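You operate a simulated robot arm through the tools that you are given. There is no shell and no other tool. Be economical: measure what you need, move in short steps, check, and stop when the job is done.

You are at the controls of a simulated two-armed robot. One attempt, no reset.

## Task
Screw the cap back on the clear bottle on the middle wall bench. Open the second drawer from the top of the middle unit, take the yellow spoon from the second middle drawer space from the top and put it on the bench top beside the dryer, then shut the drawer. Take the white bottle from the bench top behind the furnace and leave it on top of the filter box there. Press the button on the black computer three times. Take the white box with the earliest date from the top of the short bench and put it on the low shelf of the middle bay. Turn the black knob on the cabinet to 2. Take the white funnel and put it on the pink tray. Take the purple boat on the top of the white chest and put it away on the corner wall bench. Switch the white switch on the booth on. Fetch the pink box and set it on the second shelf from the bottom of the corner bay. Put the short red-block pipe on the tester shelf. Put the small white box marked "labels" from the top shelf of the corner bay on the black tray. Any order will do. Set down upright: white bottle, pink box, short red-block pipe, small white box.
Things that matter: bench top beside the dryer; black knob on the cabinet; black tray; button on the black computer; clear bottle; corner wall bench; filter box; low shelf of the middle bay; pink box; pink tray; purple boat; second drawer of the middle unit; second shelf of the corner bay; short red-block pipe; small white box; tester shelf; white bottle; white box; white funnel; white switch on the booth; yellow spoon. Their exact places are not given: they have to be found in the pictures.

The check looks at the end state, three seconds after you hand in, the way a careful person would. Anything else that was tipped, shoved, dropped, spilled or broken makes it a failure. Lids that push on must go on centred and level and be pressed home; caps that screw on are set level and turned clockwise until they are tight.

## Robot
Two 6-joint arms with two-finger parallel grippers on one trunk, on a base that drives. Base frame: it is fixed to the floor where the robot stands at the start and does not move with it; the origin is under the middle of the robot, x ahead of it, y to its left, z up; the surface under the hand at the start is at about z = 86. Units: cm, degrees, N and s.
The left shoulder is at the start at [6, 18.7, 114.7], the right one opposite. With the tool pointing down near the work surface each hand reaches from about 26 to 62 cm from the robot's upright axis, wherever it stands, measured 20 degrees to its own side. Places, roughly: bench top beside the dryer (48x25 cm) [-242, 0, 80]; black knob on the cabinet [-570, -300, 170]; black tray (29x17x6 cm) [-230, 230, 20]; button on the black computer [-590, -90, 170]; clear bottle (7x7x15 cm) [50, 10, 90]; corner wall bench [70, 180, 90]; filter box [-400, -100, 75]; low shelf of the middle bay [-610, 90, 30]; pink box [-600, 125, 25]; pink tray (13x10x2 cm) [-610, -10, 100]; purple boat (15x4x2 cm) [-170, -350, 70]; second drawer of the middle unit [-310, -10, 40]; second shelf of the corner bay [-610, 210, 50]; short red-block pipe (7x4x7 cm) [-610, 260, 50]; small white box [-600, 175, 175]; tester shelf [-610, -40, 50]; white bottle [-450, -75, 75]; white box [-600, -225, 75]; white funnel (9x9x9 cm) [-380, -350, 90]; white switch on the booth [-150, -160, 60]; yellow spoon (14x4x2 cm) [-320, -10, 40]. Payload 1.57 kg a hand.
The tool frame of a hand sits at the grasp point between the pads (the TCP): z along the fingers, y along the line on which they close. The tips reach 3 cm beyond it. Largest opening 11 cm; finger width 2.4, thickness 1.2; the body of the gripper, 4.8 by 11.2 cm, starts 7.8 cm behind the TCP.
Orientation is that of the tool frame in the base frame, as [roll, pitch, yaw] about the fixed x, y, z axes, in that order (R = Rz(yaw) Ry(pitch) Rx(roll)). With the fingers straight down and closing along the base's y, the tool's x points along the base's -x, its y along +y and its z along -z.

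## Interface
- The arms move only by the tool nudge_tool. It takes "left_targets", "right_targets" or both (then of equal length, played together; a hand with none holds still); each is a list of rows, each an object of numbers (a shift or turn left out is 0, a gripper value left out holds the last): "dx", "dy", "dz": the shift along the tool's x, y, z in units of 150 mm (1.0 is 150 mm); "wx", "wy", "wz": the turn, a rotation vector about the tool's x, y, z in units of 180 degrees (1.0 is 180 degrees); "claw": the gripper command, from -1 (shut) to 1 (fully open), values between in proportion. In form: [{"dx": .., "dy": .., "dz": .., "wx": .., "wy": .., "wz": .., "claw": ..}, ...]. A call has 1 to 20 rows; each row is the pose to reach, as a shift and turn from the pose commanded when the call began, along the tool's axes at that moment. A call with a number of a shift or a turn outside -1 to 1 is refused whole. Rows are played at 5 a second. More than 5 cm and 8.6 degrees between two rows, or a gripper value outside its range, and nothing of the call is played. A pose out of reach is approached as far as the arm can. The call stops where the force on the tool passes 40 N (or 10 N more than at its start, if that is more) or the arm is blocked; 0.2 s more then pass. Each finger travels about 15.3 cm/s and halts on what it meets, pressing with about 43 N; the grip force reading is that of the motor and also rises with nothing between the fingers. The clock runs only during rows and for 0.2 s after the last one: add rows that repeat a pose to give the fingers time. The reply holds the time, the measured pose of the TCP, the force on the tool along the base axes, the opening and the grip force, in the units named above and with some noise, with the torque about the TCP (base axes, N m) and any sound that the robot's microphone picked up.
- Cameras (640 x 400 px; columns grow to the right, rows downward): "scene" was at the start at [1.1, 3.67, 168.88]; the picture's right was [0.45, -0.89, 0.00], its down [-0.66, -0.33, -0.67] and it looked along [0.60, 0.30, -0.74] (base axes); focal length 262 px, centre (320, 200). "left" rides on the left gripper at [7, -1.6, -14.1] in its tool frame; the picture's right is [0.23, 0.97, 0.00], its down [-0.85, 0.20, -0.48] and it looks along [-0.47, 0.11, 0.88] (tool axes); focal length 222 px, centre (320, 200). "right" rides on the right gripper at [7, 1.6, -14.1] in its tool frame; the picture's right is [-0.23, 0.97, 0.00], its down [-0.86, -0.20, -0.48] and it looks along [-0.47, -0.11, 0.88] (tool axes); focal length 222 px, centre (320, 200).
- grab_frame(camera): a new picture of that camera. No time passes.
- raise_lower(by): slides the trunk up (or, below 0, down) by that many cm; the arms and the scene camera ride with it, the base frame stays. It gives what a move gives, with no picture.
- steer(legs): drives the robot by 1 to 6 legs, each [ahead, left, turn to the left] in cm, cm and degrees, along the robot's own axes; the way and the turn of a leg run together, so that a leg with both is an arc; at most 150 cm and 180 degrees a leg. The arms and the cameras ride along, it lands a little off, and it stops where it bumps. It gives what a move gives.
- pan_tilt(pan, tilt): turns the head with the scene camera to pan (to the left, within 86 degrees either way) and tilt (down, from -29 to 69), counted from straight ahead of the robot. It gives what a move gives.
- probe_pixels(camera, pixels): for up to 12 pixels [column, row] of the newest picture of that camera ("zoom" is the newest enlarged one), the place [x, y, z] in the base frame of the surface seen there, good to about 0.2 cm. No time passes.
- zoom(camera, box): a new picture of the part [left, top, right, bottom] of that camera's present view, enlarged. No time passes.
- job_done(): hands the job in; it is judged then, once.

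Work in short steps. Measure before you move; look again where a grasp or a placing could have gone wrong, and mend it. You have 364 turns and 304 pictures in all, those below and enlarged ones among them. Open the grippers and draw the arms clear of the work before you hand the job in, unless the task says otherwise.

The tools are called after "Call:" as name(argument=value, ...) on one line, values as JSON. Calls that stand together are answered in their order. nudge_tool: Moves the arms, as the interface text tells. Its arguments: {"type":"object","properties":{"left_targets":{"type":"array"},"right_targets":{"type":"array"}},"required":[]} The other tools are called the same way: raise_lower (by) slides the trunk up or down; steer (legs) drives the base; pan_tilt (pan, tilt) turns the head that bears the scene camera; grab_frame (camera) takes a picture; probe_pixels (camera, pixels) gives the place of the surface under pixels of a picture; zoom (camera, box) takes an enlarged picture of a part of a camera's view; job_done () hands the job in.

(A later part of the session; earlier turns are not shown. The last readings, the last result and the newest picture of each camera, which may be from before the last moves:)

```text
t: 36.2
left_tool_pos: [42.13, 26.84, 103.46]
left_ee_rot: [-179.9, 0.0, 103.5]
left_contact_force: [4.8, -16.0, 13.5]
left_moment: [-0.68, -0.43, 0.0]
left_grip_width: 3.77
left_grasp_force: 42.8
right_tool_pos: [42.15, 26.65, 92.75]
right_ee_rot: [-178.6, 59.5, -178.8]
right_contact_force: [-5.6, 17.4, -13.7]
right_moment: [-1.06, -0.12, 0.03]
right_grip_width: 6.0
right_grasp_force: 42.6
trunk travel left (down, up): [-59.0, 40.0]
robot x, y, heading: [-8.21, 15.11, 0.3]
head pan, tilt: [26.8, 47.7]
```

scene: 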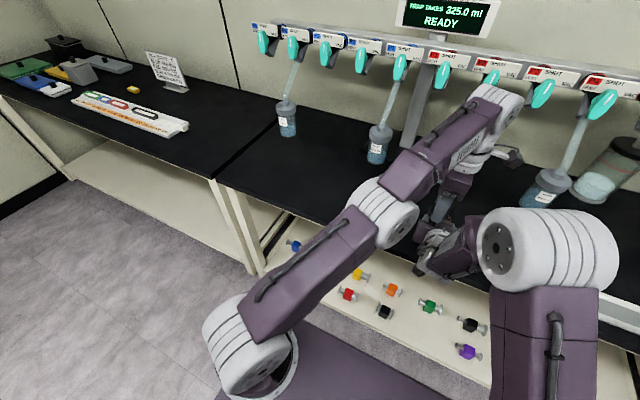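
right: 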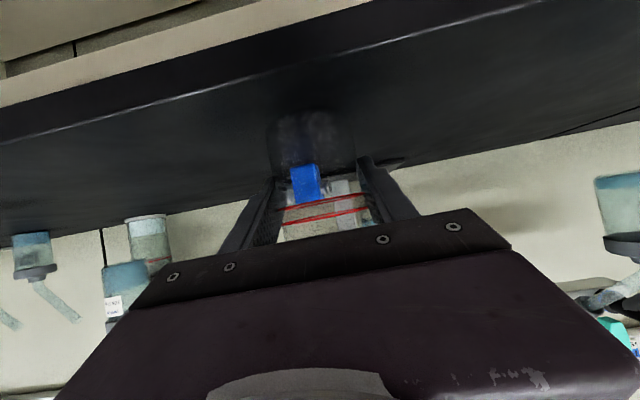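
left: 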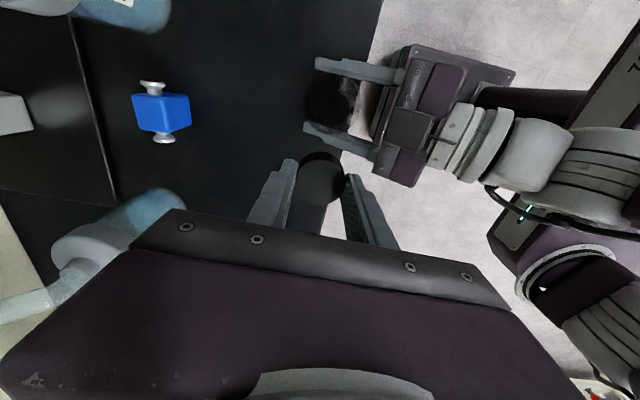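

Call:
zoom(camera="scene", box=[330, 160, 426, 220])

Call:
zoom(camera="left", box=[240, 100, 400, 200])

```text
6.67 times, centred on (378, 190) of scene
```

zoom: 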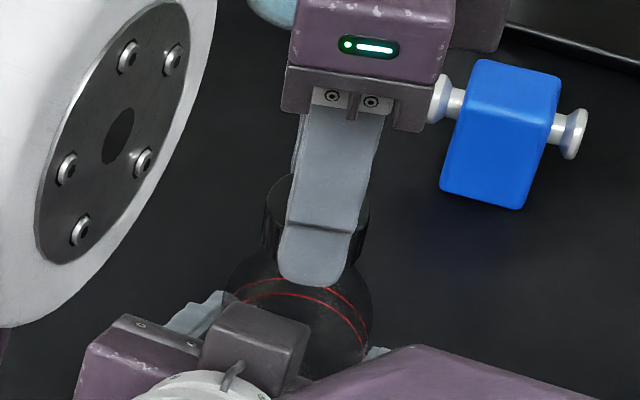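

```text
4.00 times, centred on (320, 150) of left
```

zoom: 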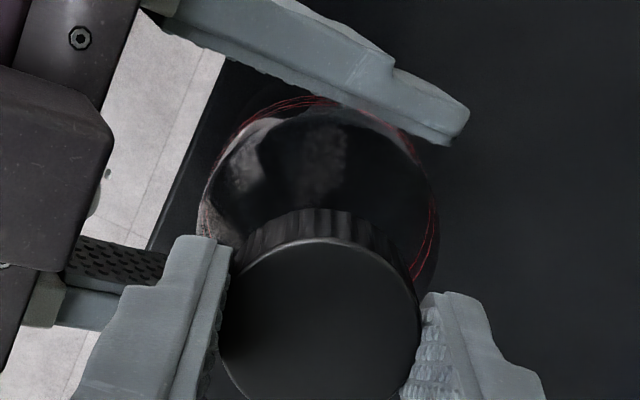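

No tightening torque yet, and the cap is off-centre in the hand by ~0.15. I release, recentre slightly, and wind back for another grip.

Call:
nudge_tool(left_targets=[{"claw": 0.0}, {"claw": 0.0}, {"dx": -0.01, "dy": -0.002}, {"dx": -0.01, "dy": -0.002}])

Call:
nudge_tool(left_targets=[{"wz": -0.046}, {"wz": -0.092}, {"wz": -0.138}, {"wz": -0.184}, {"wz": -0.23}, {"wz": -0.276}, {"wz": -0.322}, {"wz": -0.368}, {"wz": -0.414}, {"wz": -0.46}, {"wz": -0.506}, {"wz": -0.552}, {"wz": -0.598}, {"wz": -0.644}, {"wz": -0.69}, {"wz": -0.736}, {"wz": -0.782}, {"wz": -0.828}, {"wz": -0.874}, {"wz": -0.92}])

Call:
zoom(camera="left", box=[240, 100, 400, 200])

```text
t: 37.2
left_tool_pos: [42.26, 26.71, 103.59]
left_ee_rot: [180.0, 0.0, 103.6]
left_contact_force: [0.1, 0.4, 0.1]
left_moment: [-0.03, -0.01, 0.02]
left_grip_width: 5.5
left_grasp_force: 0.1
right_tool_pos: [42.02, 26.67, 92.71]
right_ee_rot: [-178.6, 59.5, -179.0]
right_contact_force: [-0.1, 0.8, -0.4]
right_moment: [0.03, -0.03, 0.03]
right_grip_width: 6.01
right_grasp_force: 43.3
trunk travel left (down, up): [-59.0, 40.0]
robot x, y, heading: [-8.15, 15.08, 0.1]
head pan, tilt: [26.8, 47.7]
```

```text
t: 41.4
left_tool_pos: [42.18, 26.7, 103.47]
left_ee_rot: [-180.0, 0.0, -90.6]
left_contact_force: [0.2, 0.2, -0.2]
left_moment: [-0.01, 0.01, -0.02]
left_grip_width: 5.51
left_grasp_force: 0.1
right_tool_pos: [42.03, 26.61, 92.8]
right_ee_rot: [-178.6, 59.4, -178.9]
right_contact_force: [0.2, 0.7, -0.8]
right_moment: [0.0, -0.01, -0.03]
right_grip_width: 5.97
right_grasp_force: 42.8
trunk travel left (down, up): [-59.0, 40.0]
robot x, y, heading: [-8.16, 14.89, 0.2]
head pan, tilt: [26.8, 47.7]
```

```text
4.00 times, centred on (320, 150) of left
```

zoom: 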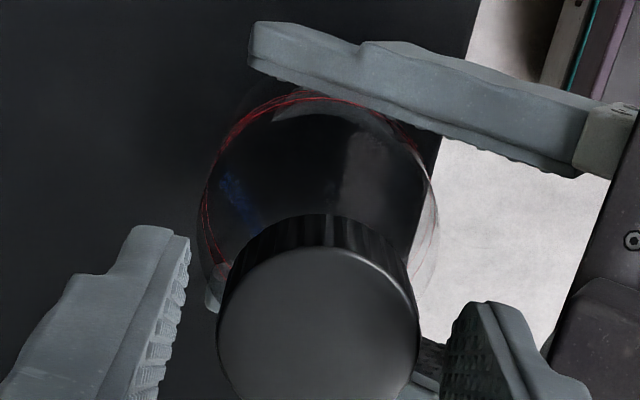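

I regrip and turn again.

Call:
nudge_tool(left_targets=[{"claw": -1}, {"claw": -1}, {"claw": -1}, {"wz": 0.046}, {"wz": 0.092}, {"wz": 0.138}, {"wz": 0.184}, {"wz": 0.23}, {"wz": 0.276}, {"wz": 0.322}, {"wz": 0.368}, {"wz": 0.414}, {"wz": 0.46}, {"wz": 0.506}, {"wz": 0.552}, {"wz": 0.598}, {"wz": 0.644}, {"wz": 0.69}, {"wz": 0.736}, {"wz": 0.782}])

```text
t: 45.6
left_tool_pos: [42.24, 26.82, 103.52]
left_ee_rot: [179.8, 0.0, 128.4]
left_contact_force: [9.6, 7.7, -17.5]
left_moment: [0.05, -0.45, 0.03]
left_grip_width: 3.69
left_grasp_force: 42.6
right_tool_pos: [42.02, 26.62, 92.78]
right_ee_rot: [-178.6, 59.6, -179.0]
right_contact_force: [-9.3, -7.7, 16.0]
right_moment: [0.77, -0.62, -0.03]
right_grip_width: 5.99
right_grasp_force: 42.5
trunk travel left (down, up): [-59.0, 40.0]
robot x, y, heading: [-8.23, 15.29, 0.2]
head pan, tilt: [26.8, 47.7]
```

The thread now pulls the hand down (-17.5 N), so it is engaging. I follow down 0.2 cm and keep turning.

Call:
nudge_tool(left_targets=[{"dz": 0.012, "wz": 0.03}, {"dz": 0.014, "wz": 0.07}, {"dz": 0.016, "wz": 0.11}, {"dz": 0.018, "wz": 0.15}, {"dz": 0.02, "wz": 0.19}, {"dz": 0.022, "wz": 0.23}])

```text
t: 47.0
left_tool_pos: [42.22, 26.77, 103.22]
left_ee_rot: [179.9, 0.0, 87.0]
left_contact_force: [10.6, 10.0, 1.9]
left_moment: [0.09, -0.35, -0.01]
left_grip_width: 3.66
left_grasp_force: 43.4
right_tool_pos: [42.02, 26.58, 92.58]
right_ee_rot: [-178.6, 59.4, -179.0]
right_contact_force: [-10.8, -10.6, -3.2]
right_moment: [1.05, -0.7, -0.03]
right_grip_width: 5.99
right_grasp_force: 43.4
trunk travel left (down, up): [-59.0, 40.0]
robot x, y, heading: [-7.98, 15.03, 0.3]
head pan, tilt: [26.8, 47.7]
```

Still no tightening torque. I release, wind back 170° and repeat.

Call:
nudge_tool(left_targets=[{"claw": 0.0}, {"claw": 0.0}, {"wz": -0.047}, {"wz": -0.094}, {"wz": -0.141}, {"wz": -0.188}, {"wz": -0.235}, {"wz": -0.282}, {"wz": -0.329}, {"wz": -0.376}, {"wz": -0.423}, {"wz": -0.47}, {"wz": -0.517}, {"wz": -0.564}, {"wz": -0.611}, {"wz": -0.658}, {"wz": -0.705}, {"wz": -0.752}, {"wz": -0.799}, {"wz": -0.846}])

Call:
nudge_tool(left_targets=[{"dz": 0.01, "wz": -0.04}, {"dz": 0.01, "wz": -0.04, "claw": -1}, {"dz": 0.01, "wz": -0.04, "claw": -1}, {"dz": 0.01, "wz": -0.04, "claw": -1}, {"dz": 0.01, "wz": 0.007}, {"dz": 0.01, "wz": 0.054}, {"dz": 0.01, "wz": 0.101}, {"dz": 0.01, "wz": 0.148}, {"dz": 0.01, "wz": 0.195}, {"dz": 0.012, "wz": 0.242}, {"dz": 0.012, "wz": 0.289}, {"dz": 0.014, "wz": 0.336}, {"dz": 0.014, "wz": 0.383}, {"dz": 0.016, "wz": 0.43}, {"dz": 0.016, "wz": 0.477}, {"dz": 0.018, "wz": 0.524}, {"dz": 0.018, "wz": 0.571}, {"dz": 0.02, "wz": 0.618}, {"dz": 0.02, "wz": 0.665}, {"dz": 0.022, "wz": 0.712}])

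```text
t: 51.2
left_tool_pos: [42.11, 26.76, 103.11]
left_ee_rot: [179.9, 0.0, -120.5]
left_contact_force: [0.3, 0.1, 0.5]
left_moment: [-0.01, 0.01, -0.01]
left_grip_width: 5.5
left_grasp_force: 0.1
right_tool_pos: [42.13, 26.74, 92.71]
right_ee_rot: [-178.6, 59.5, -179.0]
right_contact_force: [-0.3, -0.3, -0.4]
right_moment: [0.01, -0.01, -0.02]
right_grip_width: 5.99
right_grasp_force: 43.3
trunk travel left (down, up): [-59.0, 40.0]
robot x, y, heading: [-7.9, 15.08, 0.1]
head pan, tilt: [26.8, 47.7]
```

```text
t: 55.4
left_tool_pos: [42.02, 26.66, 102.94]
left_ee_rot: [-180.0, 0.0, 111.2]
left_contact_force: [-1.8, -0.9, 3.3]
left_moment: [-0.1, 0.09, 0.9]
left_grip_width: 3.71
left_grasp_force: 43.0
right_tool_pos: [41.95, 26.73, 92.59]
right_ee_rot: [-178.6, 59.4, -178.9]
right_contact_force: [0.5, 0.9, -3.3]
right_moment: [-0.07, 0.04, -0.92]
right_grip_width: 6.0
right_grasp_force: 42.6
trunk travel left (down, up): [-59.0, 40.0]
robot x, y, heading: [-8.03, 14.69, 0.3]
head pan, tilt: [26.8, 47.7]
```

Torque of 0.9 N·m: the cap is tightening. A bit more to confirm.

Call:
nudge_tool(left_targets=[{"dz": 0.0, "wz": 0.03}, {"wz": 0.06}, {"wz": 0.09}, {"wz": 0.12}])

Call:
zoom(camera="left", box=[240, 100, 400, 200])

```text
t: 56.4
left_tool_pos: [41.99, 26.8, 102.75]
left_ee_rot: [-179.9, 0.1, 89.5]
left_contact_force: [-3.2, -1.0, 8.2]
left_moment: [-0.17, 0.25, 1.0]
left_grip_width: 3.84
left_grasp_force: 43.2
right_tool_pos: [42.0, 26.58, 92.65]
right_ee_rot: [-178.6, 59.5, -179.0]
right_contact_force: [3.4, 1.9, -8.9]
right_moment: [0.0, 0.09, -1.01]
right_grip_width: 6.02
right_grasp_force: 43.0
trunk travel left (down, up): [-59.0, 40.0]
robot x, y, heading: [-8.06, 14.98, 0.1]
head pan, tilt: [26.8, 47.7]
```

```text
4.00 times, centred on (320, 150) of left
```

zoom: 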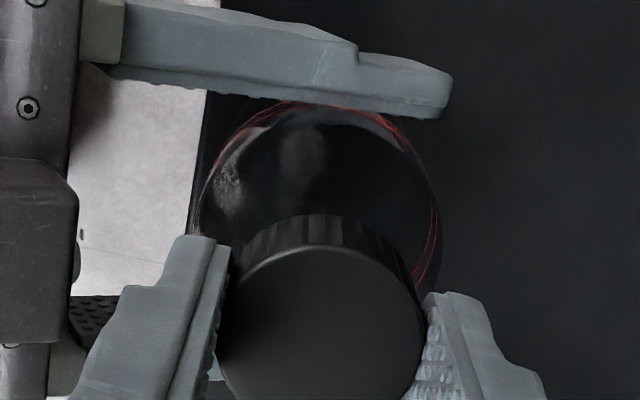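

The cap is tight (grip slips at ~1 N·m). I release with the left hand, lift it away, and carry the bottle back onto the bench.

Call:
nudge_tool(left_targets=[{"claw": 0.2}, {"claw": 0.2}, {"dz": -0.25}, {"dz": -0.5}, {"dz": -0.7}, {"dz": -0.7}])

Call:
nudge_tool(right_targets=[{"dx": -0.066, "dy": 0.0, "dz": 0.113}, {"dx": -0.132, "dy": -0.16, "dz": 0.226}, {"dx": -0.199, "dy": -0.4, "dz": 0.339}, {"dx": -0.199, "dy": -0.7, "dz": 0.339}, {"dx": -0.199, "dy": -0.95, "dz": 0.339}, {"dx": -0.199, "dy": -0.95, "dz": 0.339}, {"dx": -0.15, "dy": -0.95, "dz": 0.368}, {"dx": -0.122, "dy": -0.95, "dz": 0.385}, {"dx": -0.119, "dy": -0.95, "dz": 0.387}])

```text
t: 57.8
left_tool_pos: [41.44, 26.88, 113.13]
left_ee_rot: [-180.0, 0.0, 89.6]
left_contact_force: [0.1, -0.5, -0.9]
left_moment: [-0.02, 0.0, 0.0]
left_grip_width: 6.57
left_grasp_force: 0.0
left hand out of reach, approached as far as the arm can: row 5, 6
right_tool_pos: [42.06, 26.6, 92.7]
right_ee_rot: [-178.6, 59.5, -178.9]
right_contact_force: [-0.6, 0.1, -0.8]
right_moment: [0.01, 0.0, -0.01]
right_grip_width: 6.01
right_grasp_force: 43.1
trunk travel left (down, up): [-59.0, 40.0]
robot x, y, heading: [-7.92, 14.85, 0.4]
head pan, tilt: [26.8, 47.7]
```

```text
t: 59.8
left_tool_pos: [41.46, 26.82, 113.2]
left_ee_rot: [-179.9, -0.1, 89.6]
left_contact_force: [1.4, 0.1, -0.4]
left_moment: [0.06, 0.01, 0.01]
left_grip_width: 6.59
left_grasp_force: 0.0
right_tool_pos: [47.96, 12.31, 91.37]
right_ee_rot: [-178.6, 59.5, -178.9]
right_contact_force: [0.4, 0.5, -0.8]
right_moment: [0.01, -0.03, 0.0]
right_grip_width: 6.01
right_grasp_force: 42.9
trunk travel left (down, up): [-59.0, 40.0]
robot x, y, heading: [-7.67, 15.2, 0.2]
head pan, tilt: [26.8, 47.7]
```

Call:
nudge_tool(right_targets=[{"dx": 0.005, "dz": 0.003}, {"dx": 0.01, "dz": 0.006}, {"dx": 0.013, "dz": 0.008}])

```text
t: 60.6
left_tool_pos: [41.5, 26.83, 113.18]
left_ee_rot: [-180.0, 0.0, 89.6]
left_contact_force: [0.5, 0.1, 0.4]
left_moment: [0.01, -0.04, 0.0]
left_grip_width: 6.61
left_grasp_force: 0.0
right_tool_pos: [47.97, 12.46, 91.06]
right_ee_rot: [-178.6, 59.5, -179.0]
right_contact_force: [-0.2, -0.5, -0.2]
right_moment: [-0.02, 0.01, 0.01]
right_grip_width: 5.99
right_grasp_force: 43.0
trunk travel left (down, up): [-59.0, 40.0]
robot x, y, heading: [-7.89, 14.96, 0.3]
head pan, tilt: [26.8, 47.7]
```

Call:
nudge_tool(right_targets=[{"dx": 0.008, "dz": 0.005}, {"dx": 0.016, "dz": 0.009}, {"dx": 0.022, "dz": 0.012}])

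```text
t: 61.4
left_tool_pos: [41.35, 26.65, 113.23]
left_ee_rot: [179.9, 0.0, 89.6]
left_contact_force: [0.4, 0.3, 0.1]
left_moment: [0.02, 0.01, 0.0]
left_grip_width: 6.6
left_grasp_force: 0.0
right_tool_pos: [47.84, 12.36, 91.19]
right_ee_rot: [-178.9, 60.1, -179.2]
right_contact_force: [4.3, -3.5, 18.3]
right_moment: [0.24, 0.14, -0.04]
right_grip_width: 5.97
right_grasp_force: 43.3
trunk travel left (down, up): [-59.0, 40.0]
robot x, y, heading: [-8.25, 15.11, 0.1]
head pan, tilt: [26.8, 47.7]
```

Bottle stands on the bench (18 N). I ease off, open, draw the right hand back, and then back the base away with the trunk raised.

Call:
nudge_tool(right_targets=[{"dx": -0.01, "dz": -0.006}, {"dx": -0.01, "dz": -0.006, "claw": 1}, {"dx": -0.01, "dz": -0.006, "claw": 1}, {"dx": -0.01, "dz": -0.006, "claw": 1}, {"dx": -0.01, "dz": -0.2}, {"dx": -0.01, "dz": -0.35}])

Call:
steer(legs=[[-25, 0, 0]])

Call:
raise_lower(by=18.5)

Call:
grab_frame(camera="scene")

```text
t: 62.8
left_tool_pos: [41.49, 26.81, 113.14]
left_ee_rot: [-179.9, 0.1, 89.5]
left_contact_force: [-0.9, -0.7, 0.3]
left_moment: [0.02, 0.04, -0.01]
left_grip_width: 6.61
left_grasp_force: 0.0
right_tool_pos: [43.31, 12.12, 93.89]
right_ee_rot: [-178.5, 59.6, -178.9]
right_contact_force: [0.0, -0.1, 0.4]
right_moment: [0.01, 0.03, 0.0]
right_grip_width: 10.99
right_grasp_force: 0.0
trunk travel left (down, up): [-59.0, 40.0]
robot x, y, heading: [-7.69, 15.4, 0.2]
head pan, tilt: [26.8, 47.7]
```

```text
t: 64.6
left_tool_pos: [16.38, 26.57, 113.04]
left_ee_rot: [180.0, -0.1, 89.3]
left_contact_force: [0.2, 0.9, -0.1]
left_moment: [-0.01, -0.02, 0.01]
left_grip_width: 6.62
left_grasp_force: 0.0
right_tool_pos: [18.1, 11.99, 93.83]
right_ee_rot: [-178.7, 59.5, -179.3]
right_contact_force: [0.2, -0.6, -0.4]
right_moment: [0.0, 0.02, 0.02]
right_grip_width: 10.99
right_grasp_force: 0.0
trunk travel left (down, up): [-59.0, 40.0]
robot x, y, heading: [-33.21, 14.98, -0.1]
head pan, tilt: [26.8, 47.7]
```

```text
t: 66.7
left_tool_pos: [16.46, 26.61, 131.66]
left_ee_rot: [180.0, 0.0, 89.3]
left_contact_force: [0.1, 0.3, 0.3]
left_moment: [-0.01, 0.03, 0.02]
left_grip_width: 6.59
left_grasp_force: 0.0
right_tool_pos: [18.23, 11.93, 112.28]
right_ee_rot: [-178.5, 59.6, -179.1]
right_contact_force: [0.3, -0.8, 0.5]
right_moment: [0.03, -0.02, 0.0]
right_grip_width: 11.02
right_grasp_force: 0.1
trunk travel left (down, up): [-77.5, 21.5]
robot x, y, heading: [-33.5, 14.77, 0.0]
head pan, tilt: [26.8, 47.7]
```

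```text
272 pictures are left
```

scene: 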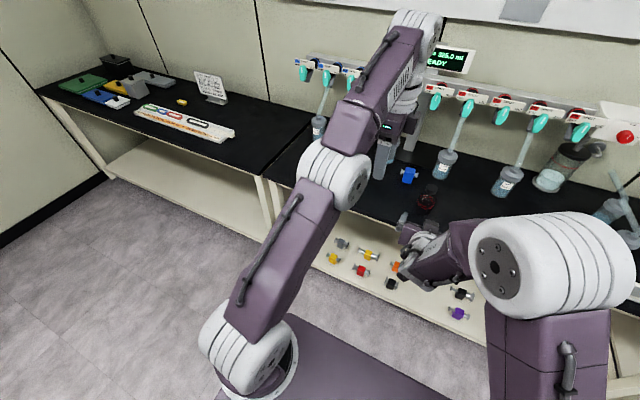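

Call:
zoom(camera="scene", box=[380, 160, 476, 220])

Call:
zoom(camera="scene", box=[30, 40, 270, 190])

```text
6.67 times, centred on (428, 190) of scene
```

zoom: 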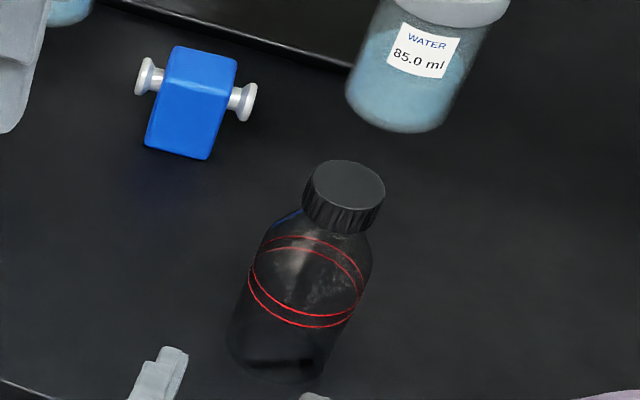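

```text
2.67 times, centred on (150, 115) of scene
```

zoom: 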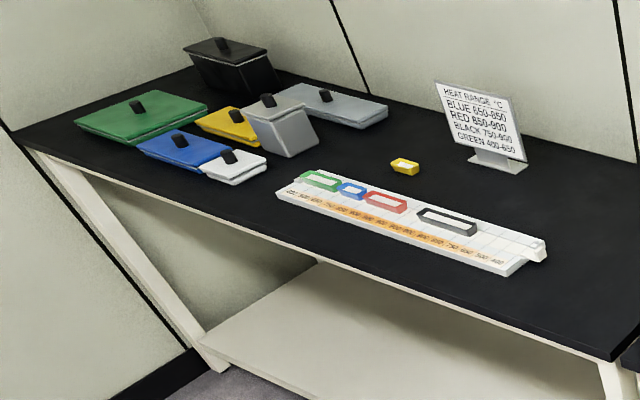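

The cap is on and level. I bring both hands back to the straight-down pose, then turn the robot and survey the room.

Call:
nudge_tool(left_targets=[{"wz": -0.046}, {"wz": -0.092}, {"wz": -0.138}, {"wz": -0.184}, {"wz": -0.23}, {"wz": -0.276}, {"wz": -0.322}, {"wz": -0.368}, {"wz": -0.414}, {"wz": -0.46}, {"wz": -0.503}], right_targets=[{"wy": 0.0}, {"dx": -0.05, "dz": -0.1, "wy": 0.045}, {"dx": -0.1, "dz": -0.1, "wy": 0.09}, {"dx": -0.1, "dz": -0.1, "wy": 0.135}, {"dx": -0.1, "dz": -0.1, "wy": 0.18}, {"dx": -0.1, "dz": -0.1, "wy": 0.22}, {"dx": -0.1, "dz": -0.1, "wy": 0.26}, {"dx": -0.1, "dz": -0.1, "wy": 0.3}, {"dx": -0.1, "dz": -0.1, "wy": 0.336}, {"dx": -0.1, "dz": -0.1, "wy": 0.336}, {"dx": -0.1, "dz": -0.1, "wy": 0.336}])

Call:
steer(legs=[[-25, 0, 0], [0, 0, 180]])

Call:
pan_tilt(pan=0, tilt=22)

Call:
grab_frame(camera="scene")

```text
t: 69.0
left_tool_pos: [16.43, 26.7, 131.56]
left_ee_rot: [-180.0, 0.0, -179.8]
left_contact_force: [-0.2, 0.1, 0.3]
left_moment: [-0.02, -0.02, 0.05]
left_grip_width: 6.59
left_grasp_force: 0.0
right_tool_pos: [17.57, 11.91, 114.51]
right_ee_rot: [-179.4, -1.0, 179.6]
right_contact_force: [-0.9, -0.4, -0.6]
right_moment: [0.01, -0.02, -0.03]
right_grip_width: 11.0
right_grasp_force: 0.2
trunk travel left (down, up): [-77.5, 21.5]
robot x, y, heading: [-33.58, 15.44, -0.0]
head pan, tilt: [26.8, 47.7]
```

```text
t: 78.1
left_tool_pos: [-108.96, 5.98, 131.66]
left_ee_rot: [180.0, 0.0, -2.9]
left_contact_force: [0.4, 0.8, 0.4]
left_moment: [0.02, 0.01, 0.03]
left_grip_width: 6.61
left_grasp_force: 0.0
right_tool_pos: [-109.67, 20.55, 114.4]
right_ee_rot: [-179.3, -1.0, -3.1]
right_contact_force: [0.9, -0.1, 0.2]
right_moment: [0.03, -0.01, 0.01]
right_grip_width: 10.99
right_grasp_force: 0.0
trunk travel left (down, up): [-77.5, 21.5]
robot x, y, heading: [-59.31, 15.11, 177.3]
head pan, tilt: [26.8, 47.7]
```

```text
t: 79.0
left_tool_pos: [-108.9, 5.93, 131.59]
left_ee_rot: [179.9, 0.0, -2.8]
left_contact_force: [0.2, 0.0, -0.1]
left_moment: [-0.01, 0.02, 0.02]
left_grip_width: 6.6
left_grasp_force: 0.1
right_tool_pos: [-109.65, 20.66, 114.47]
right_ee_rot: [-179.3, -1.0, -3.1]
right_contact_force: [-0.1, 0.8, 0.6]
right_moment: [-0.04, -0.02, 0.03]
right_grip_width: 10.98
right_grasp_force: 0.1
trunk travel left (down, up): [-77.5, 21.5]
robot x, y, heading: [-58.73, 15.05, 176.9]
head pan, tilt: [0.0, 22.0]
```

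```text
269 pictures are left
```

scene: 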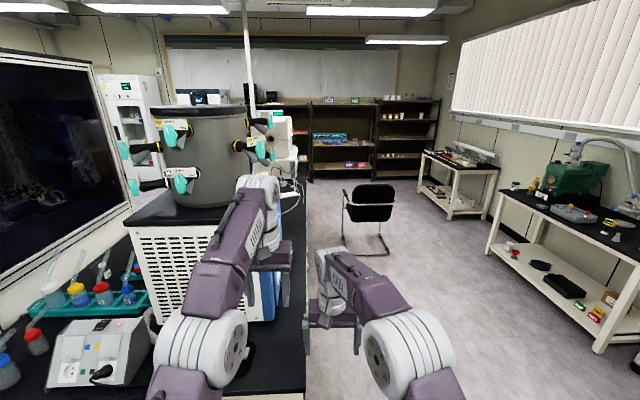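

Call:
pan_tilt(pan=-60, tilt=25)

Call:
grab_frame(camera="scene")

Call:
pan_tilt(pan=70, tilt=25)

Call:
grab_frame(camera="scene")

```text
t: 80.3
left_tool_pos: [-109.03, 5.98, 131.63]
left_ee_rot: [-179.9, 0.0, -2.9]
left_contact_force: [0.5, -1.1, -0.6]
left_moment: [-0.02, 0.01, 0.02]
left_grip_width: 6.62
left_grasp_force: 0.0
right_tool_pos: [-109.64, 20.49, 114.34]
right_ee_rot: [-179.2, -1.0, -3.1]
right_contact_force: [0.3, 0.1, -0.2]
right_moment: [0.02, 0.01, 0.03]
right_grip_width: 10.99
right_grasp_force: 0.0
trunk travel left (down, up): [-77.5, 21.5]
robot x, y, heading: [-59.32, 15.06, 177.2]
head pan, tilt: [-60.0, 25.0]
```

```text
268 pictures are left
```

scene: 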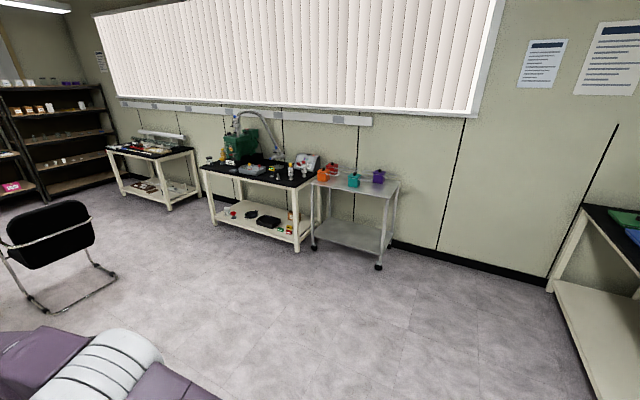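

```text
t: 82.5
left_tool_pos: [-109.06, 6.02, 131.57]
left_ee_rot: [180.0, 0.0, -2.9]
left_contact_force: [0.0, 0.0, -0.3]
left_moment: [0.0, -0.05, 0.02]
left_grip_width: 6.6
left_grasp_force: 0.0
right_tool_pos: [-109.63, 20.68, 114.49]
right_ee_rot: [-179.3, -0.9, -3.1]
right_contact_force: [0.3, -0.7, -0.8]
right_moment: [0.01, 0.04, 0.01]
right_grip_width: 10.98
right_grasp_force: 0.0
trunk travel left (down, up): [-77.5, 21.5]
robot x, y, heading: [-59.27, 15.34, 177.4]
head pan, tilt: [70.0, 25.0]
```

```text
267 pictures are left
```

scene: 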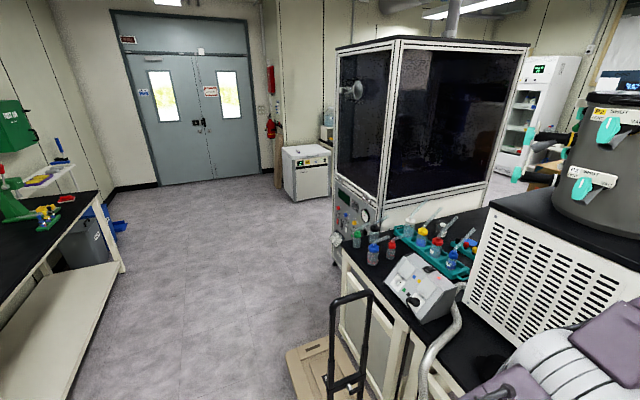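

I map obstacles: dolly, island edge, booth, chest, wall bench end.

Call:
probe_pixels(camera="scene", pixels=[[310, 375], [355, 295], [290, 350], [345, 262], [335, 240], [308, 160], [286, 150], [327, 150], [125, 268], [100, 210], [340, 130], [400, 385]])

Call:
zoom(camera="scene", box=[260, 100, 420, 200])

```text
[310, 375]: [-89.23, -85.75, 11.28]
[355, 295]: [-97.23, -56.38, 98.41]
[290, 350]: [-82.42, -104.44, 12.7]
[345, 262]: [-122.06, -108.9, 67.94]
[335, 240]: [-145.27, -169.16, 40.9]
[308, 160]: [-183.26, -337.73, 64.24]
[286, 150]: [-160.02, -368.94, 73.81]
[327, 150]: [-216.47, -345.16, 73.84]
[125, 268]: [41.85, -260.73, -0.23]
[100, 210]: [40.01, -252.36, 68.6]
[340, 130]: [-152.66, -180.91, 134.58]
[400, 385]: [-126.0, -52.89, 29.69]
```

```text
4.00 times, centred on (340, 150) of scene
```

zoom: 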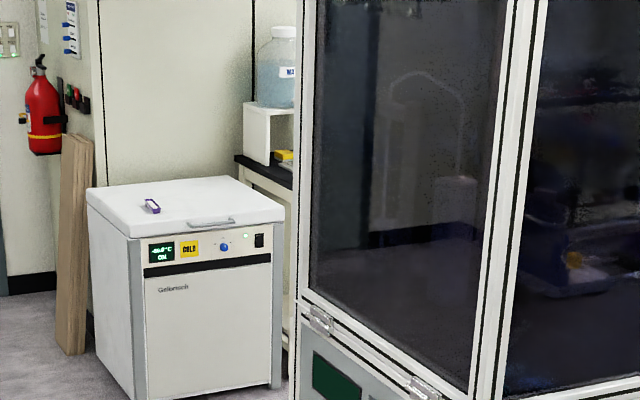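

Call:
probe_pixels(camera="zoom", pixels=[[152, 206], [88, 190], [127, 236], [284, 216], [237, 176], [75, 350], [80, 140], [135, 398], [276, 385], [265, 150], [290, 395], [240, 160]])

Call:
zoom(camera="scene", box=[320, 160, 440, 235])

```text
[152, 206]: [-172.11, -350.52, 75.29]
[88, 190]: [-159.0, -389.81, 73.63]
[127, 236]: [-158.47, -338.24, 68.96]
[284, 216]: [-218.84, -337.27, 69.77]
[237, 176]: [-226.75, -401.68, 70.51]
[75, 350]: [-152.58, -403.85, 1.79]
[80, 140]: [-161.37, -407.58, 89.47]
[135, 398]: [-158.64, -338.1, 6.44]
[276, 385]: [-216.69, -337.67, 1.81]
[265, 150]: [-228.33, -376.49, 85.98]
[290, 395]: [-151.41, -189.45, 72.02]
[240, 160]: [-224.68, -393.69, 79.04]
```

```text
5.33 times, centred on (380, 198) of scene
```

zoom: 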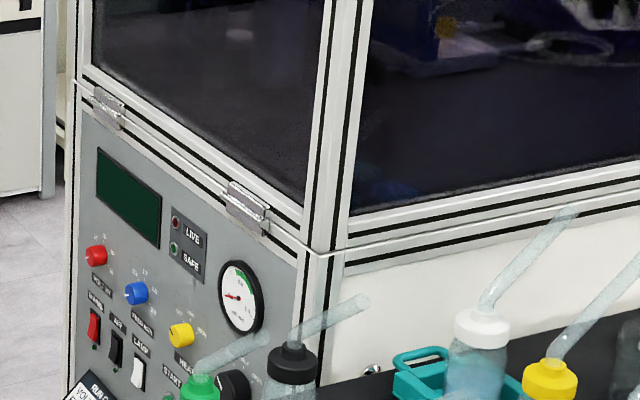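

The chest's front faces north at y ≈ -337, with the boat at (-172, -350.5, 75.3). I turn south, swing clear of the dolly and drive towards the chest.

Call:
steer(legs=[[0, 0, 93], [0, 40, 0], [140, 0, 0], [135, 0, 0]])

Call:
pan_tilt(pan=-50, tilt=30)

Call:
grab_frame(camera="scene")

```text
t: 102.1
left_tool_pos: [-4.01, -311.07, 131.61]
left_ee_rot: [180.0, 0.0, 88.8]
left_contact_force: [-0.3, 0.0, 0.7]
left_moment: [0.01, 0.01, -0.01]
left_grip_width: 6.58
left_grasp_force: 0.1
right_tool_pos: [-18.57, -312.08, 114.68]
right_ee_rot: [-179.3, -0.9, 88.4]
right_contact_force: [-0.7, -0.4, -0.1]
right_moment: [0.0, 0.0, 0.03]
right_grip_width: 11.03
right_grasp_force: 0.1
trunk travel left (down, up): [-77.5, 21.5]
robot x, y, heading: [-14.65, -261.1, -91.1]
head pan, tilt: [70.0, 25.0]
```

```text
t: 104.1
left_tool_pos: [-4.06, -311.03, 131.6]
left_ee_rot: [180.0, 0.0, 88.8]
left_contact_force: [0.1, 0.8, -0.3]
left_moment: [-0.04, 0.01, 0.0]
left_grip_width: 6.63
left_grasp_force: 0.0
right_tool_pos: [-18.52, -312.2, 114.55]
right_ee_rot: [-179.3, -1.1, 88.5]
right_contact_force: [-1.0, -0.6, -0.9]
right_moment: [0.02, -0.02, -0.02]
right_grip_width: 11.0
right_grasp_force: 0.1
trunk travel left (down, up): [-77.5, 21.5]
robot x, y, heading: [-14.32, -261.28, -91.4]
head pan, tilt: [-50.0, 30.0]
```

```text
264 pictures are left
```

scene: 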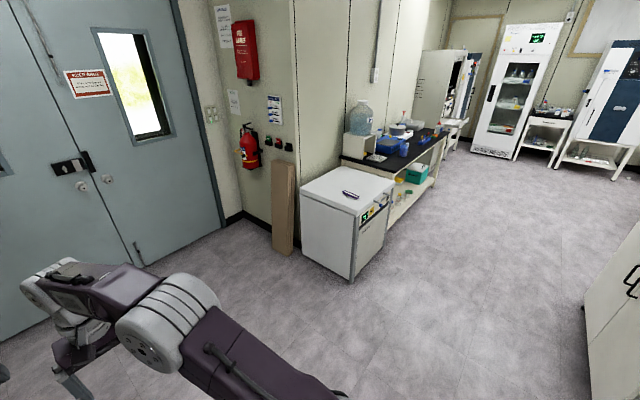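

Call:
steer(legs=[[20, -70, 0.7], [19, -70, 0.7]])

Call:
pan_tilt(pan=-20, tilt=50)

Call:
grab_frame(camera="scene")

Call:
grab_frame(camera="right")

```text
t: 111.5
left_tool_pos: [-142.71, -348.08, 131.49]
left_ee_rot: [-180.0, 0.0, 89.6]
left_contact_force: [-0.3, 0.3, -0.2]
left_moment: [-0.02, 0.0, 0.0]
left_grip_width: 6.59
left_grasp_force: 0.1
right_tool_pos: [-157.31, -349.42, 114.55]
right_ee_rot: [-179.3, -0.9, 89.4]
right_contact_force: [0.0, 0.6, 0.2]
right_moment: [0.01, 0.0, -0.01]
right_grip_width: 11.01
right_grasp_force: 0.1
trunk travel left (down, up): [-77.5, 21.5]
robot x, y, heading: [-153.92, -298.57, -90.3]
head pan, tilt: [-50.0, 30.0]
```

```text
t: 112.5
left_tool_pos: [-142.67, -348.17, 131.63]
left_ee_rot: [179.9, 0.0, 89.7]
left_contact_force: [0.2, -0.5, -0.2]
left_moment: [0.01, -0.02, 0.02]
left_grip_width: 6.6
left_grasp_force: 0.2
right_tool_pos: [-157.32, -349.49, 114.5]
right_ee_rot: [-179.4, -1.0, 89.4]
right_contact_force: [-0.2, 0.1, 0.1]
right_moment: [0.01, -0.03, -0.02]
right_grip_width: 11.0
right_grasp_force: 0.1
trunk travel left (down, up): [-77.5, 21.5]
robot x, y, heading: [-154.06, -298.71, -90.5]
head pan, tilt: [-20.0, 50.0]
```

```text
263 pictures are left
```

scene: 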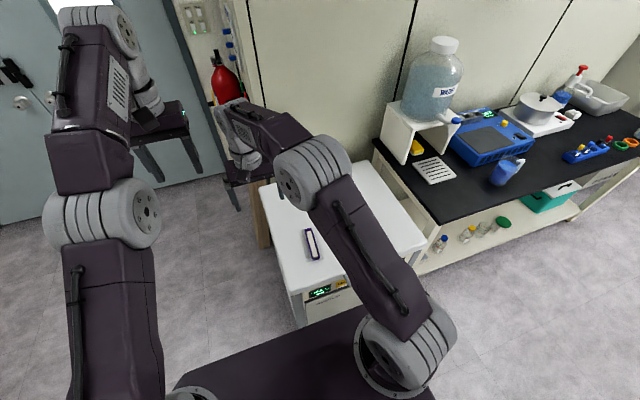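

```text
262 pictures are left
```

right: 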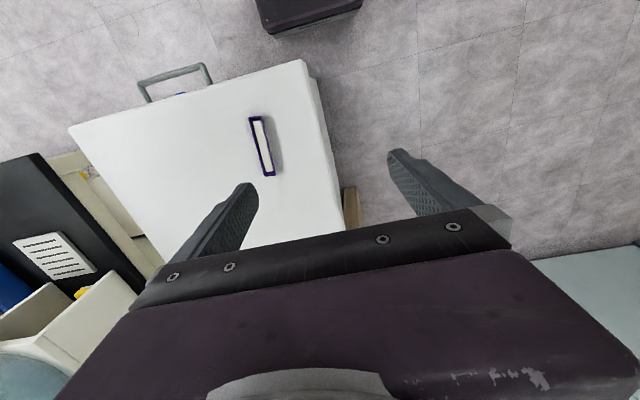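

Call:
zoom(camera="right", box=[210, 100, 306, 190])

Call:
probe_pixels(camera="right", pixels=[[255, 118], [268, 174], [250, 147], [273, 145], [261, 146], [255, 119], [300, 150]])

```text
4.44 times, centred on (258, 145) of right
```

zoom: 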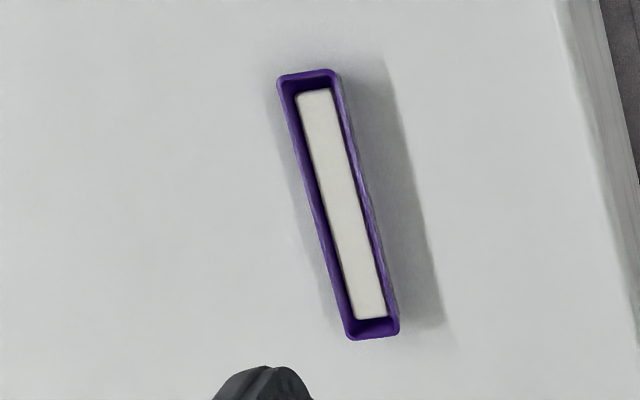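

```text
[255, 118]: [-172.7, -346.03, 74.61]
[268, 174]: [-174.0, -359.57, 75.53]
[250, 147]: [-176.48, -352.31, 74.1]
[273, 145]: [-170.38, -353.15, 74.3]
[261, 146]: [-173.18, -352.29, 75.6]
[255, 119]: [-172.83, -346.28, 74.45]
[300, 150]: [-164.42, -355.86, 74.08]
```

The boat's centre is (-173.3, -352.5), long axis near y; table 73.9, rim ≈ 75.8. I move the right hand above it, turned 5° to match.

Call:
nudge_tool(right_targets=[{"dx": -0.04, "dy": -0.2, "dz": 0.15, "wz": 0.01, "claw": 0.3}, {"dx": -0.08, "dy": -0.4, "dz": 0.35, "wz": 0.02}, {"dx": -0.12, "dy": -0.6, "dz": 0.55, "wz": 0.028}, {"dx": -0.16, "dy": -0.8, "dz": 0.75, "wz": 0.028}, {"dx": -0.2, "dy": -1.0, "dz": 0.95, "wz": 0.028}, {"dx": -0.2, "dy": -1.0, "dz": 1.0, "wz": 0.028}])

Call:
nudge_tool(right_targets=[{"dy": -0.07, "dz": 0.25}, {"dy": -0.07, "dz": 0.5}, {"dy": -0.07, "dz": 0.75}, {"dy": -0.07, "dz": 0.9}, {"dy": -0.07, "dz": 0.9}])

Call:
grab_frame(camera="right")

```text
t: 113.9
left_tool_pos: [-142.61, -348.16, 131.59]
left_ee_rot: [-179.9, 0.0, 89.8]
left_contact_force: [-1.0, 0.3, -0.3]
left_moment: [-0.02, -0.03, -0.02]
left_grip_width: 6.62
left_grasp_force: 0.1
right_tool_pos: [-172.45, -351.84, 99.63]
right_ee_rot: [-179.2, -0.9, 84.2]
right_contact_force: [-0.6, 0.6, 0.6]
right_moment: [0.01, 0.02, 0.0]
right_grip_width: 7.14
right_grasp_force: 0.1
trunk travel left (down, up): [-77.5, 21.5]
robot x, y, heading: [-153.9, -298.45, -90.5]
head pan, tilt: [-20.0, 50.0]
```

```text
t: 115.1
left_tool_pos: [-142.74, -348.17, 131.63]
left_ee_rot: [-180.0, -0.1, 89.7]
left_contact_force: [-1.0, 0.4, 0.0]
left_moment: [0.05, 0.0, -0.02]
left_grip_width: 6.61
left_grasp_force: 0.1
right_tool_pos: [-173.46, -351.46, 86.13]
right_ee_rot: [-179.3, -0.9, 84.3]
right_contact_force: [0.2, 0.2, -0.1]
right_moment: [0.01, 0.01, 0.0]
right_grip_width: 7.14
right_grasp_force: 0.0
trunk travel left (down, up): [-77.5, 21.5]
robot x, y, heading: [-153.94, -298.72, -90.3]
head pan, tilt: [-20.0, 50.0]
```

```text
260 pictures are left
```

right: 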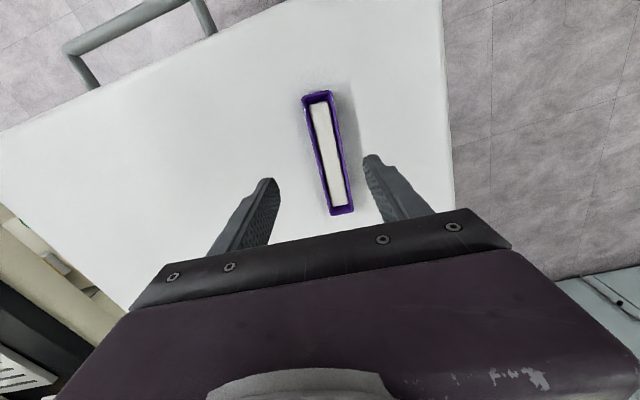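

Call:
probe_pixels(camera="right", pixels=[[318, 95], [342, 210], [329, 152], [313, 152], [345, 150]])

```text
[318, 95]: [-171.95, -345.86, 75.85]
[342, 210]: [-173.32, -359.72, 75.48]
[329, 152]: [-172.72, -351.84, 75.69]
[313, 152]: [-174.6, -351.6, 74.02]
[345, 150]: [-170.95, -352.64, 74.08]
```

Call:
nudge_tool(right_targets=[{"dx": -0.075, "dy": 0.055, "dz": 0.2}, {"dx": -0.075, "dy": 0.055, "dz": 0.4}, {"dx": -0.075, "dy": 0.055, "dz": 0.575}, {"dx": -0.075, "dy": 0.055, "dz": 0.575}, {"dx": -0.075, "dy": 0.055, "dz": 0.575, "claw": -1}, {"dx": -0.075, "dy": 0.055, "dz": 0.575, "claw": -1}, {"dx": -0.075, "dy": 0.055, "dz": 0.575, "claw": -1}])

Call:
nudge_tool(right_targets=[{"dz": -0.1}, {"dz": -0.3}, {"dz": -0.6}, {"dz": -0.9}])

Call:
grab_frame(camera="right")

```text
t: 116.7
left_tool_pos: [-142.72, -348.05, 131.63]
left_ee_rot: [-180.0, 0.0, 89.5]
left_contact_force: [-0.9, -0.2, 0.2]
left_moment: [-0.04, 0.03, 0.0]
left_grip_width: 6.59
left_grasp_force: 0.0
right_tool_pos: [-173.13, -352.38, 77.73]
right_ee_rot: [-179.2, -0.9, 84.3]
right_contact_force: [-0.2, 0.0, 0.4]
right_moment: [-0.08, 0.02, -0.06]
right_grip_width: 3.06
right_grasp_force: 39.4
trunk travel left (down, up): [-77.5, 21.5]
robot x, y, heading: [-153.97, -298.54, -90.5]
head pan, tilt: [-20.0, 50.0]
```

```text
t: 117.7
left_tool_pos: [-142.65, -348.15, 131.58]
left_ee_rot: [-180.0, 0.0, 89.7]
left_contact_force: [-0.1, 0.4, -0.1]
left_moment: [-0.03, 0.01, 0.03]
left_grip_width: 6.6
left_grasp_force: 0.0
right_tool_pos: [-172.95, -352.63, 91.07]
right_ee_rot: [-179.2, -1.0, 84.3]
right_contact_force: [-0.7, -0.4, 0.1]
right_moment: [0.0, 0.01, 0.02]
right_grip_width: 3.01
right_grasp_force: 39.8
trunk travel left (down, up): [-77.5, 21.5]
robot x, y, heading: [-154.12, -298.62, -90.3]
head pan, tilt: [-20.0, 50.0]
```

```text
259 pictures are left
```

right: 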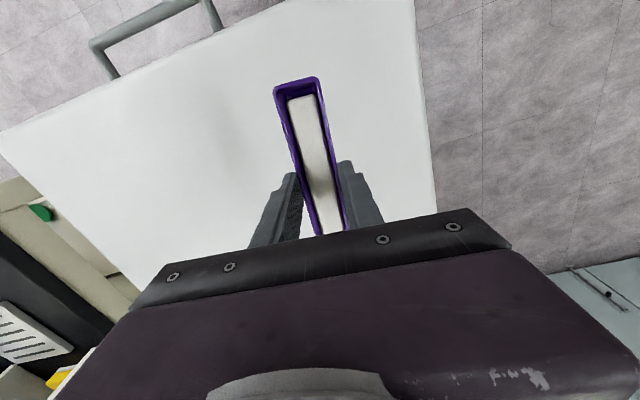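

The boat is held level. I raise it, pull it in a bit, and drive to the east face of the booth to look at its panel.

Call:
nudge_tool(right_targets=[{"dx": 0.2, "dz": -0.25}, {"dx": 0.45, "dz": -0.5}, {"dx": 0.7, "dy": 0.1, "dz": -0.75}, {"dx": 0.9, "dy": 0.2, "dz": -0.95}])

Call:
steer(legs=[[-100, 94, 0.4], [0, 0, -90], [0, -40, 0]])

Call:
pan_tilt(pan=5, tilt=45)

Call:
grab_frame(camera="scene")

```text
refused: row 2 steps farther than a row can; nothing moved
```

```text
t: 130.5
left_tool_pos: [-110.38, -170.2, 131.57]
left_ee_rot: [179.9, 0.0, 1.5]
left_contact_force: [0.2, 0.7, 0.4]
left_moment: [0.04, -0.01, -0.04]
left_grip_width: 6.61
left_grasp_force: 0.1
right_tool_pos: [-116.06, -140.2, 90.96]
right_ee_rot: [-179.2, -0.8, -3.7]
right_contact_force: [0.0, 0.0, -0.5]
right_moment: [0.0, 0.0, 0.0]
right_grip_width: 3.03
right_grasp_force: 39.5
trunk travel left (down, up): [-77.5, 21.5]
robot x, y, heading: [-60.77, -156.76, -178.4]
head pan, tilt: [-20.0, 50.0]
```

```text
t: 131.4
left_tool_pos: [-110.42, -170.15, 131.64]
left_ee_rot: [-180.0, 0.0, 1.5]
left_contact_force: [0.8, -0.3, -0.4]
left_moment: [-0.03, 0.0, -0.01]
left_grip_width: 6.61
left_grasp_force: 0.0
right_tool_pos: [-116.06, -140.07, 90.9]
right_ee_rot: [-179.2, -0.9, -3.8]
right_contact_force: [0.2, 0.1, -1.5]
right_moment: [0.03, 0.01, -0.04]
right_grip_width: 3.01
right_grasp_force: 39.5
trunk travel left (down, up): [-77.5, 21.5]
robot x, y, heading: [-60.97, -157.42, -178.5]
head pan, tilt: [5.0, 45.0]
```

```text
258 pictures are left
```

scene: 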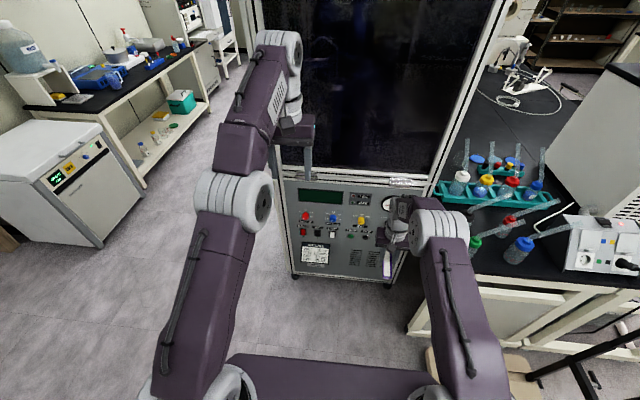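

Call:
zoom(camera="scene", box=[280, 176, 400, 251])

Call:
nudge_tool(right_targets=[{"dx": 0.15, "dz": -0.2}, {"dx": 0.3, "dz": -0.4}, {"dx": 0.45, "dz": -0.6}, {"dx": 0.6, "dz": -0.8}, {"dx": 0.65, "dz": -1.0}, {"dx": 0.65, "dz": -1.0}])

```text
5.33 times, centred on (340, 214) of scene
```

zoom: 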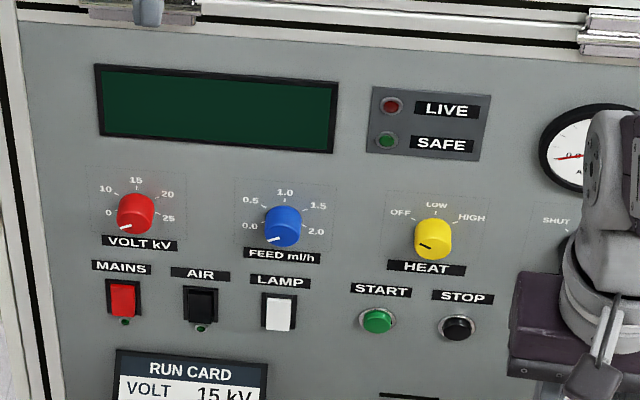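

```text
t: 132.8
left_tool_pos: [-110.42, -170.1, 131.48]
left_ee_rot: [180.0, -0.1, 1.4]
left_contact_force: [0.2, -0.1, 0.8]
left_moment: [0.0, 0.0, 0.0]
left_grip_width: 6.61
left_grasp_force: 0.0
right_tool_pos: [-106.49, -140.9, 106.23]
right_ee_rot: [-179.1, -1.1, -3.9]
right_contact_force: [-0.6, 1.0, -0.8]
right_moment: [0.02, -0.02, -0.03]
right_grip_width: 3.05
right_grasp_force: 39.7
trunk travel left (down, up): [-77.5, 21.5]
robot x, y, heading: [-61.05, -157.24, -178.5]
head pan, tilt: [5.0, 45.0]
```

Call:
zoom(camera="scene", box=[294, 222, 342, 252])

Call:
probe_pixels(camera="scene", pixels=[[332, 232], [332, 237], [332.5, 235], [330, 234.5], [336, 234.5], [326, 234], [317.5, 232], [350, 240]])

```text
13.33 times, centred on (318, 237) of scene
```

zoom: 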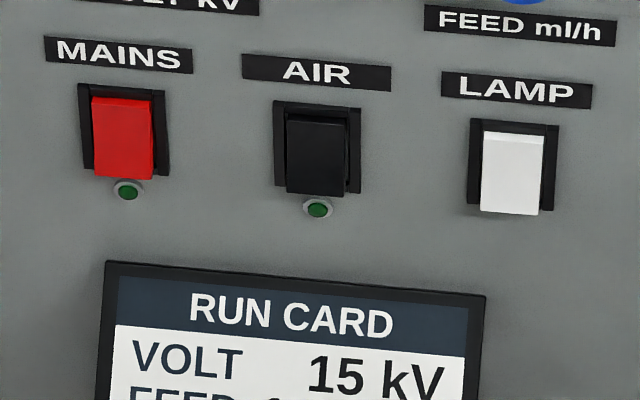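

```text
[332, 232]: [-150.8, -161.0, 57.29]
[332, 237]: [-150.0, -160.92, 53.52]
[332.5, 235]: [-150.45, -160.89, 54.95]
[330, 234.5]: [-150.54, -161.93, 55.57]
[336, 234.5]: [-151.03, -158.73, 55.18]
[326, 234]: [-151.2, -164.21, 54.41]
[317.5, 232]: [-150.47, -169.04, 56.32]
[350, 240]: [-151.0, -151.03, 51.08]
```

The white LAMP rocker has its top pressed in and its bottom sticking out (like the other off switches), centred at (-150.2, -160.9, 55.3); on should be pressing the bottom. I shut the left fingers, point the left hand forward, and tuck the right hand in.

Call:
nudge_tool(left_targets=[{"dx": -0.07, "dz": 0.09, "wy": -0.046, "claw": -1}, {"dx": -0.14, "dz": 0.18, "wy": -0.092}, {"dx": -0.21, "dz": 0.27, "wy": -0.138}, {"dx": -0.28, "dz": 0.36, "wy": -0.184}, {"dx": -0.35, "dz": 0.45, "wy": -0.23}, {"dx": -0.42, "dz": 0.54, "wy": -0.276}, {"dx": -0.49, "dz": 0.63, "wy": -0.322}, {"dx": -0.56, "dz": 0.72, "wy": -0.368}, {"dx": -0.63, "dz": 0.81, "wy": -0.414}, {"dx": -0.72, "dz": 0.9, "wy": -0.46}, {"dx": -0.8, "dz": 1.0, "wy": -0.5}, {"dx": -0.8, "dz": 1.0, "wy": -0.5}], right_targets=[{"dx": 0.1}, {"dx": 0.2}, {"dx": 0.3}, {"dx": 0.4}, {"dx": 0.5}, {"dx": 0.6}, {"dx": 0.65}, {"dx": 0.65}, {"dx": 0.65}, {"dx": 0.65}, {"dx": 0.65}, {"dx": 0.65}])

```text
t: 135.4
left_tool_pos: [-124.56, -168.97, 118.03]
left_ee_rot: [96.6, 87.4, -81.4]
left_contact_force: [1.1, -0.2, 0.6]
left_moment: [-0.03, -0.03, 0.0]
left_grip_width: 0.0
left_grasp_force: 21.1
left hand out of reach, approached as far as the arm can: row 6, 7, 10, 11, 12
right_tool_pos: [-96.79, -141.63, 106.43]
right_ee_rot: [-179.2, -0.8, -3.8]
right_contact_force: [0.7, -0.8, -1.1]
right_moment: [0.02, -0.02, 0.0]
right_grip_width: 3.0
right_grasp_force: 38.8
trunk travel left (down, up): [-77.5, 21.5]
robot x, y, heading: [-61.13, -157.09, -178.7]
head pan, tilt: [5.0, 45.0]
```

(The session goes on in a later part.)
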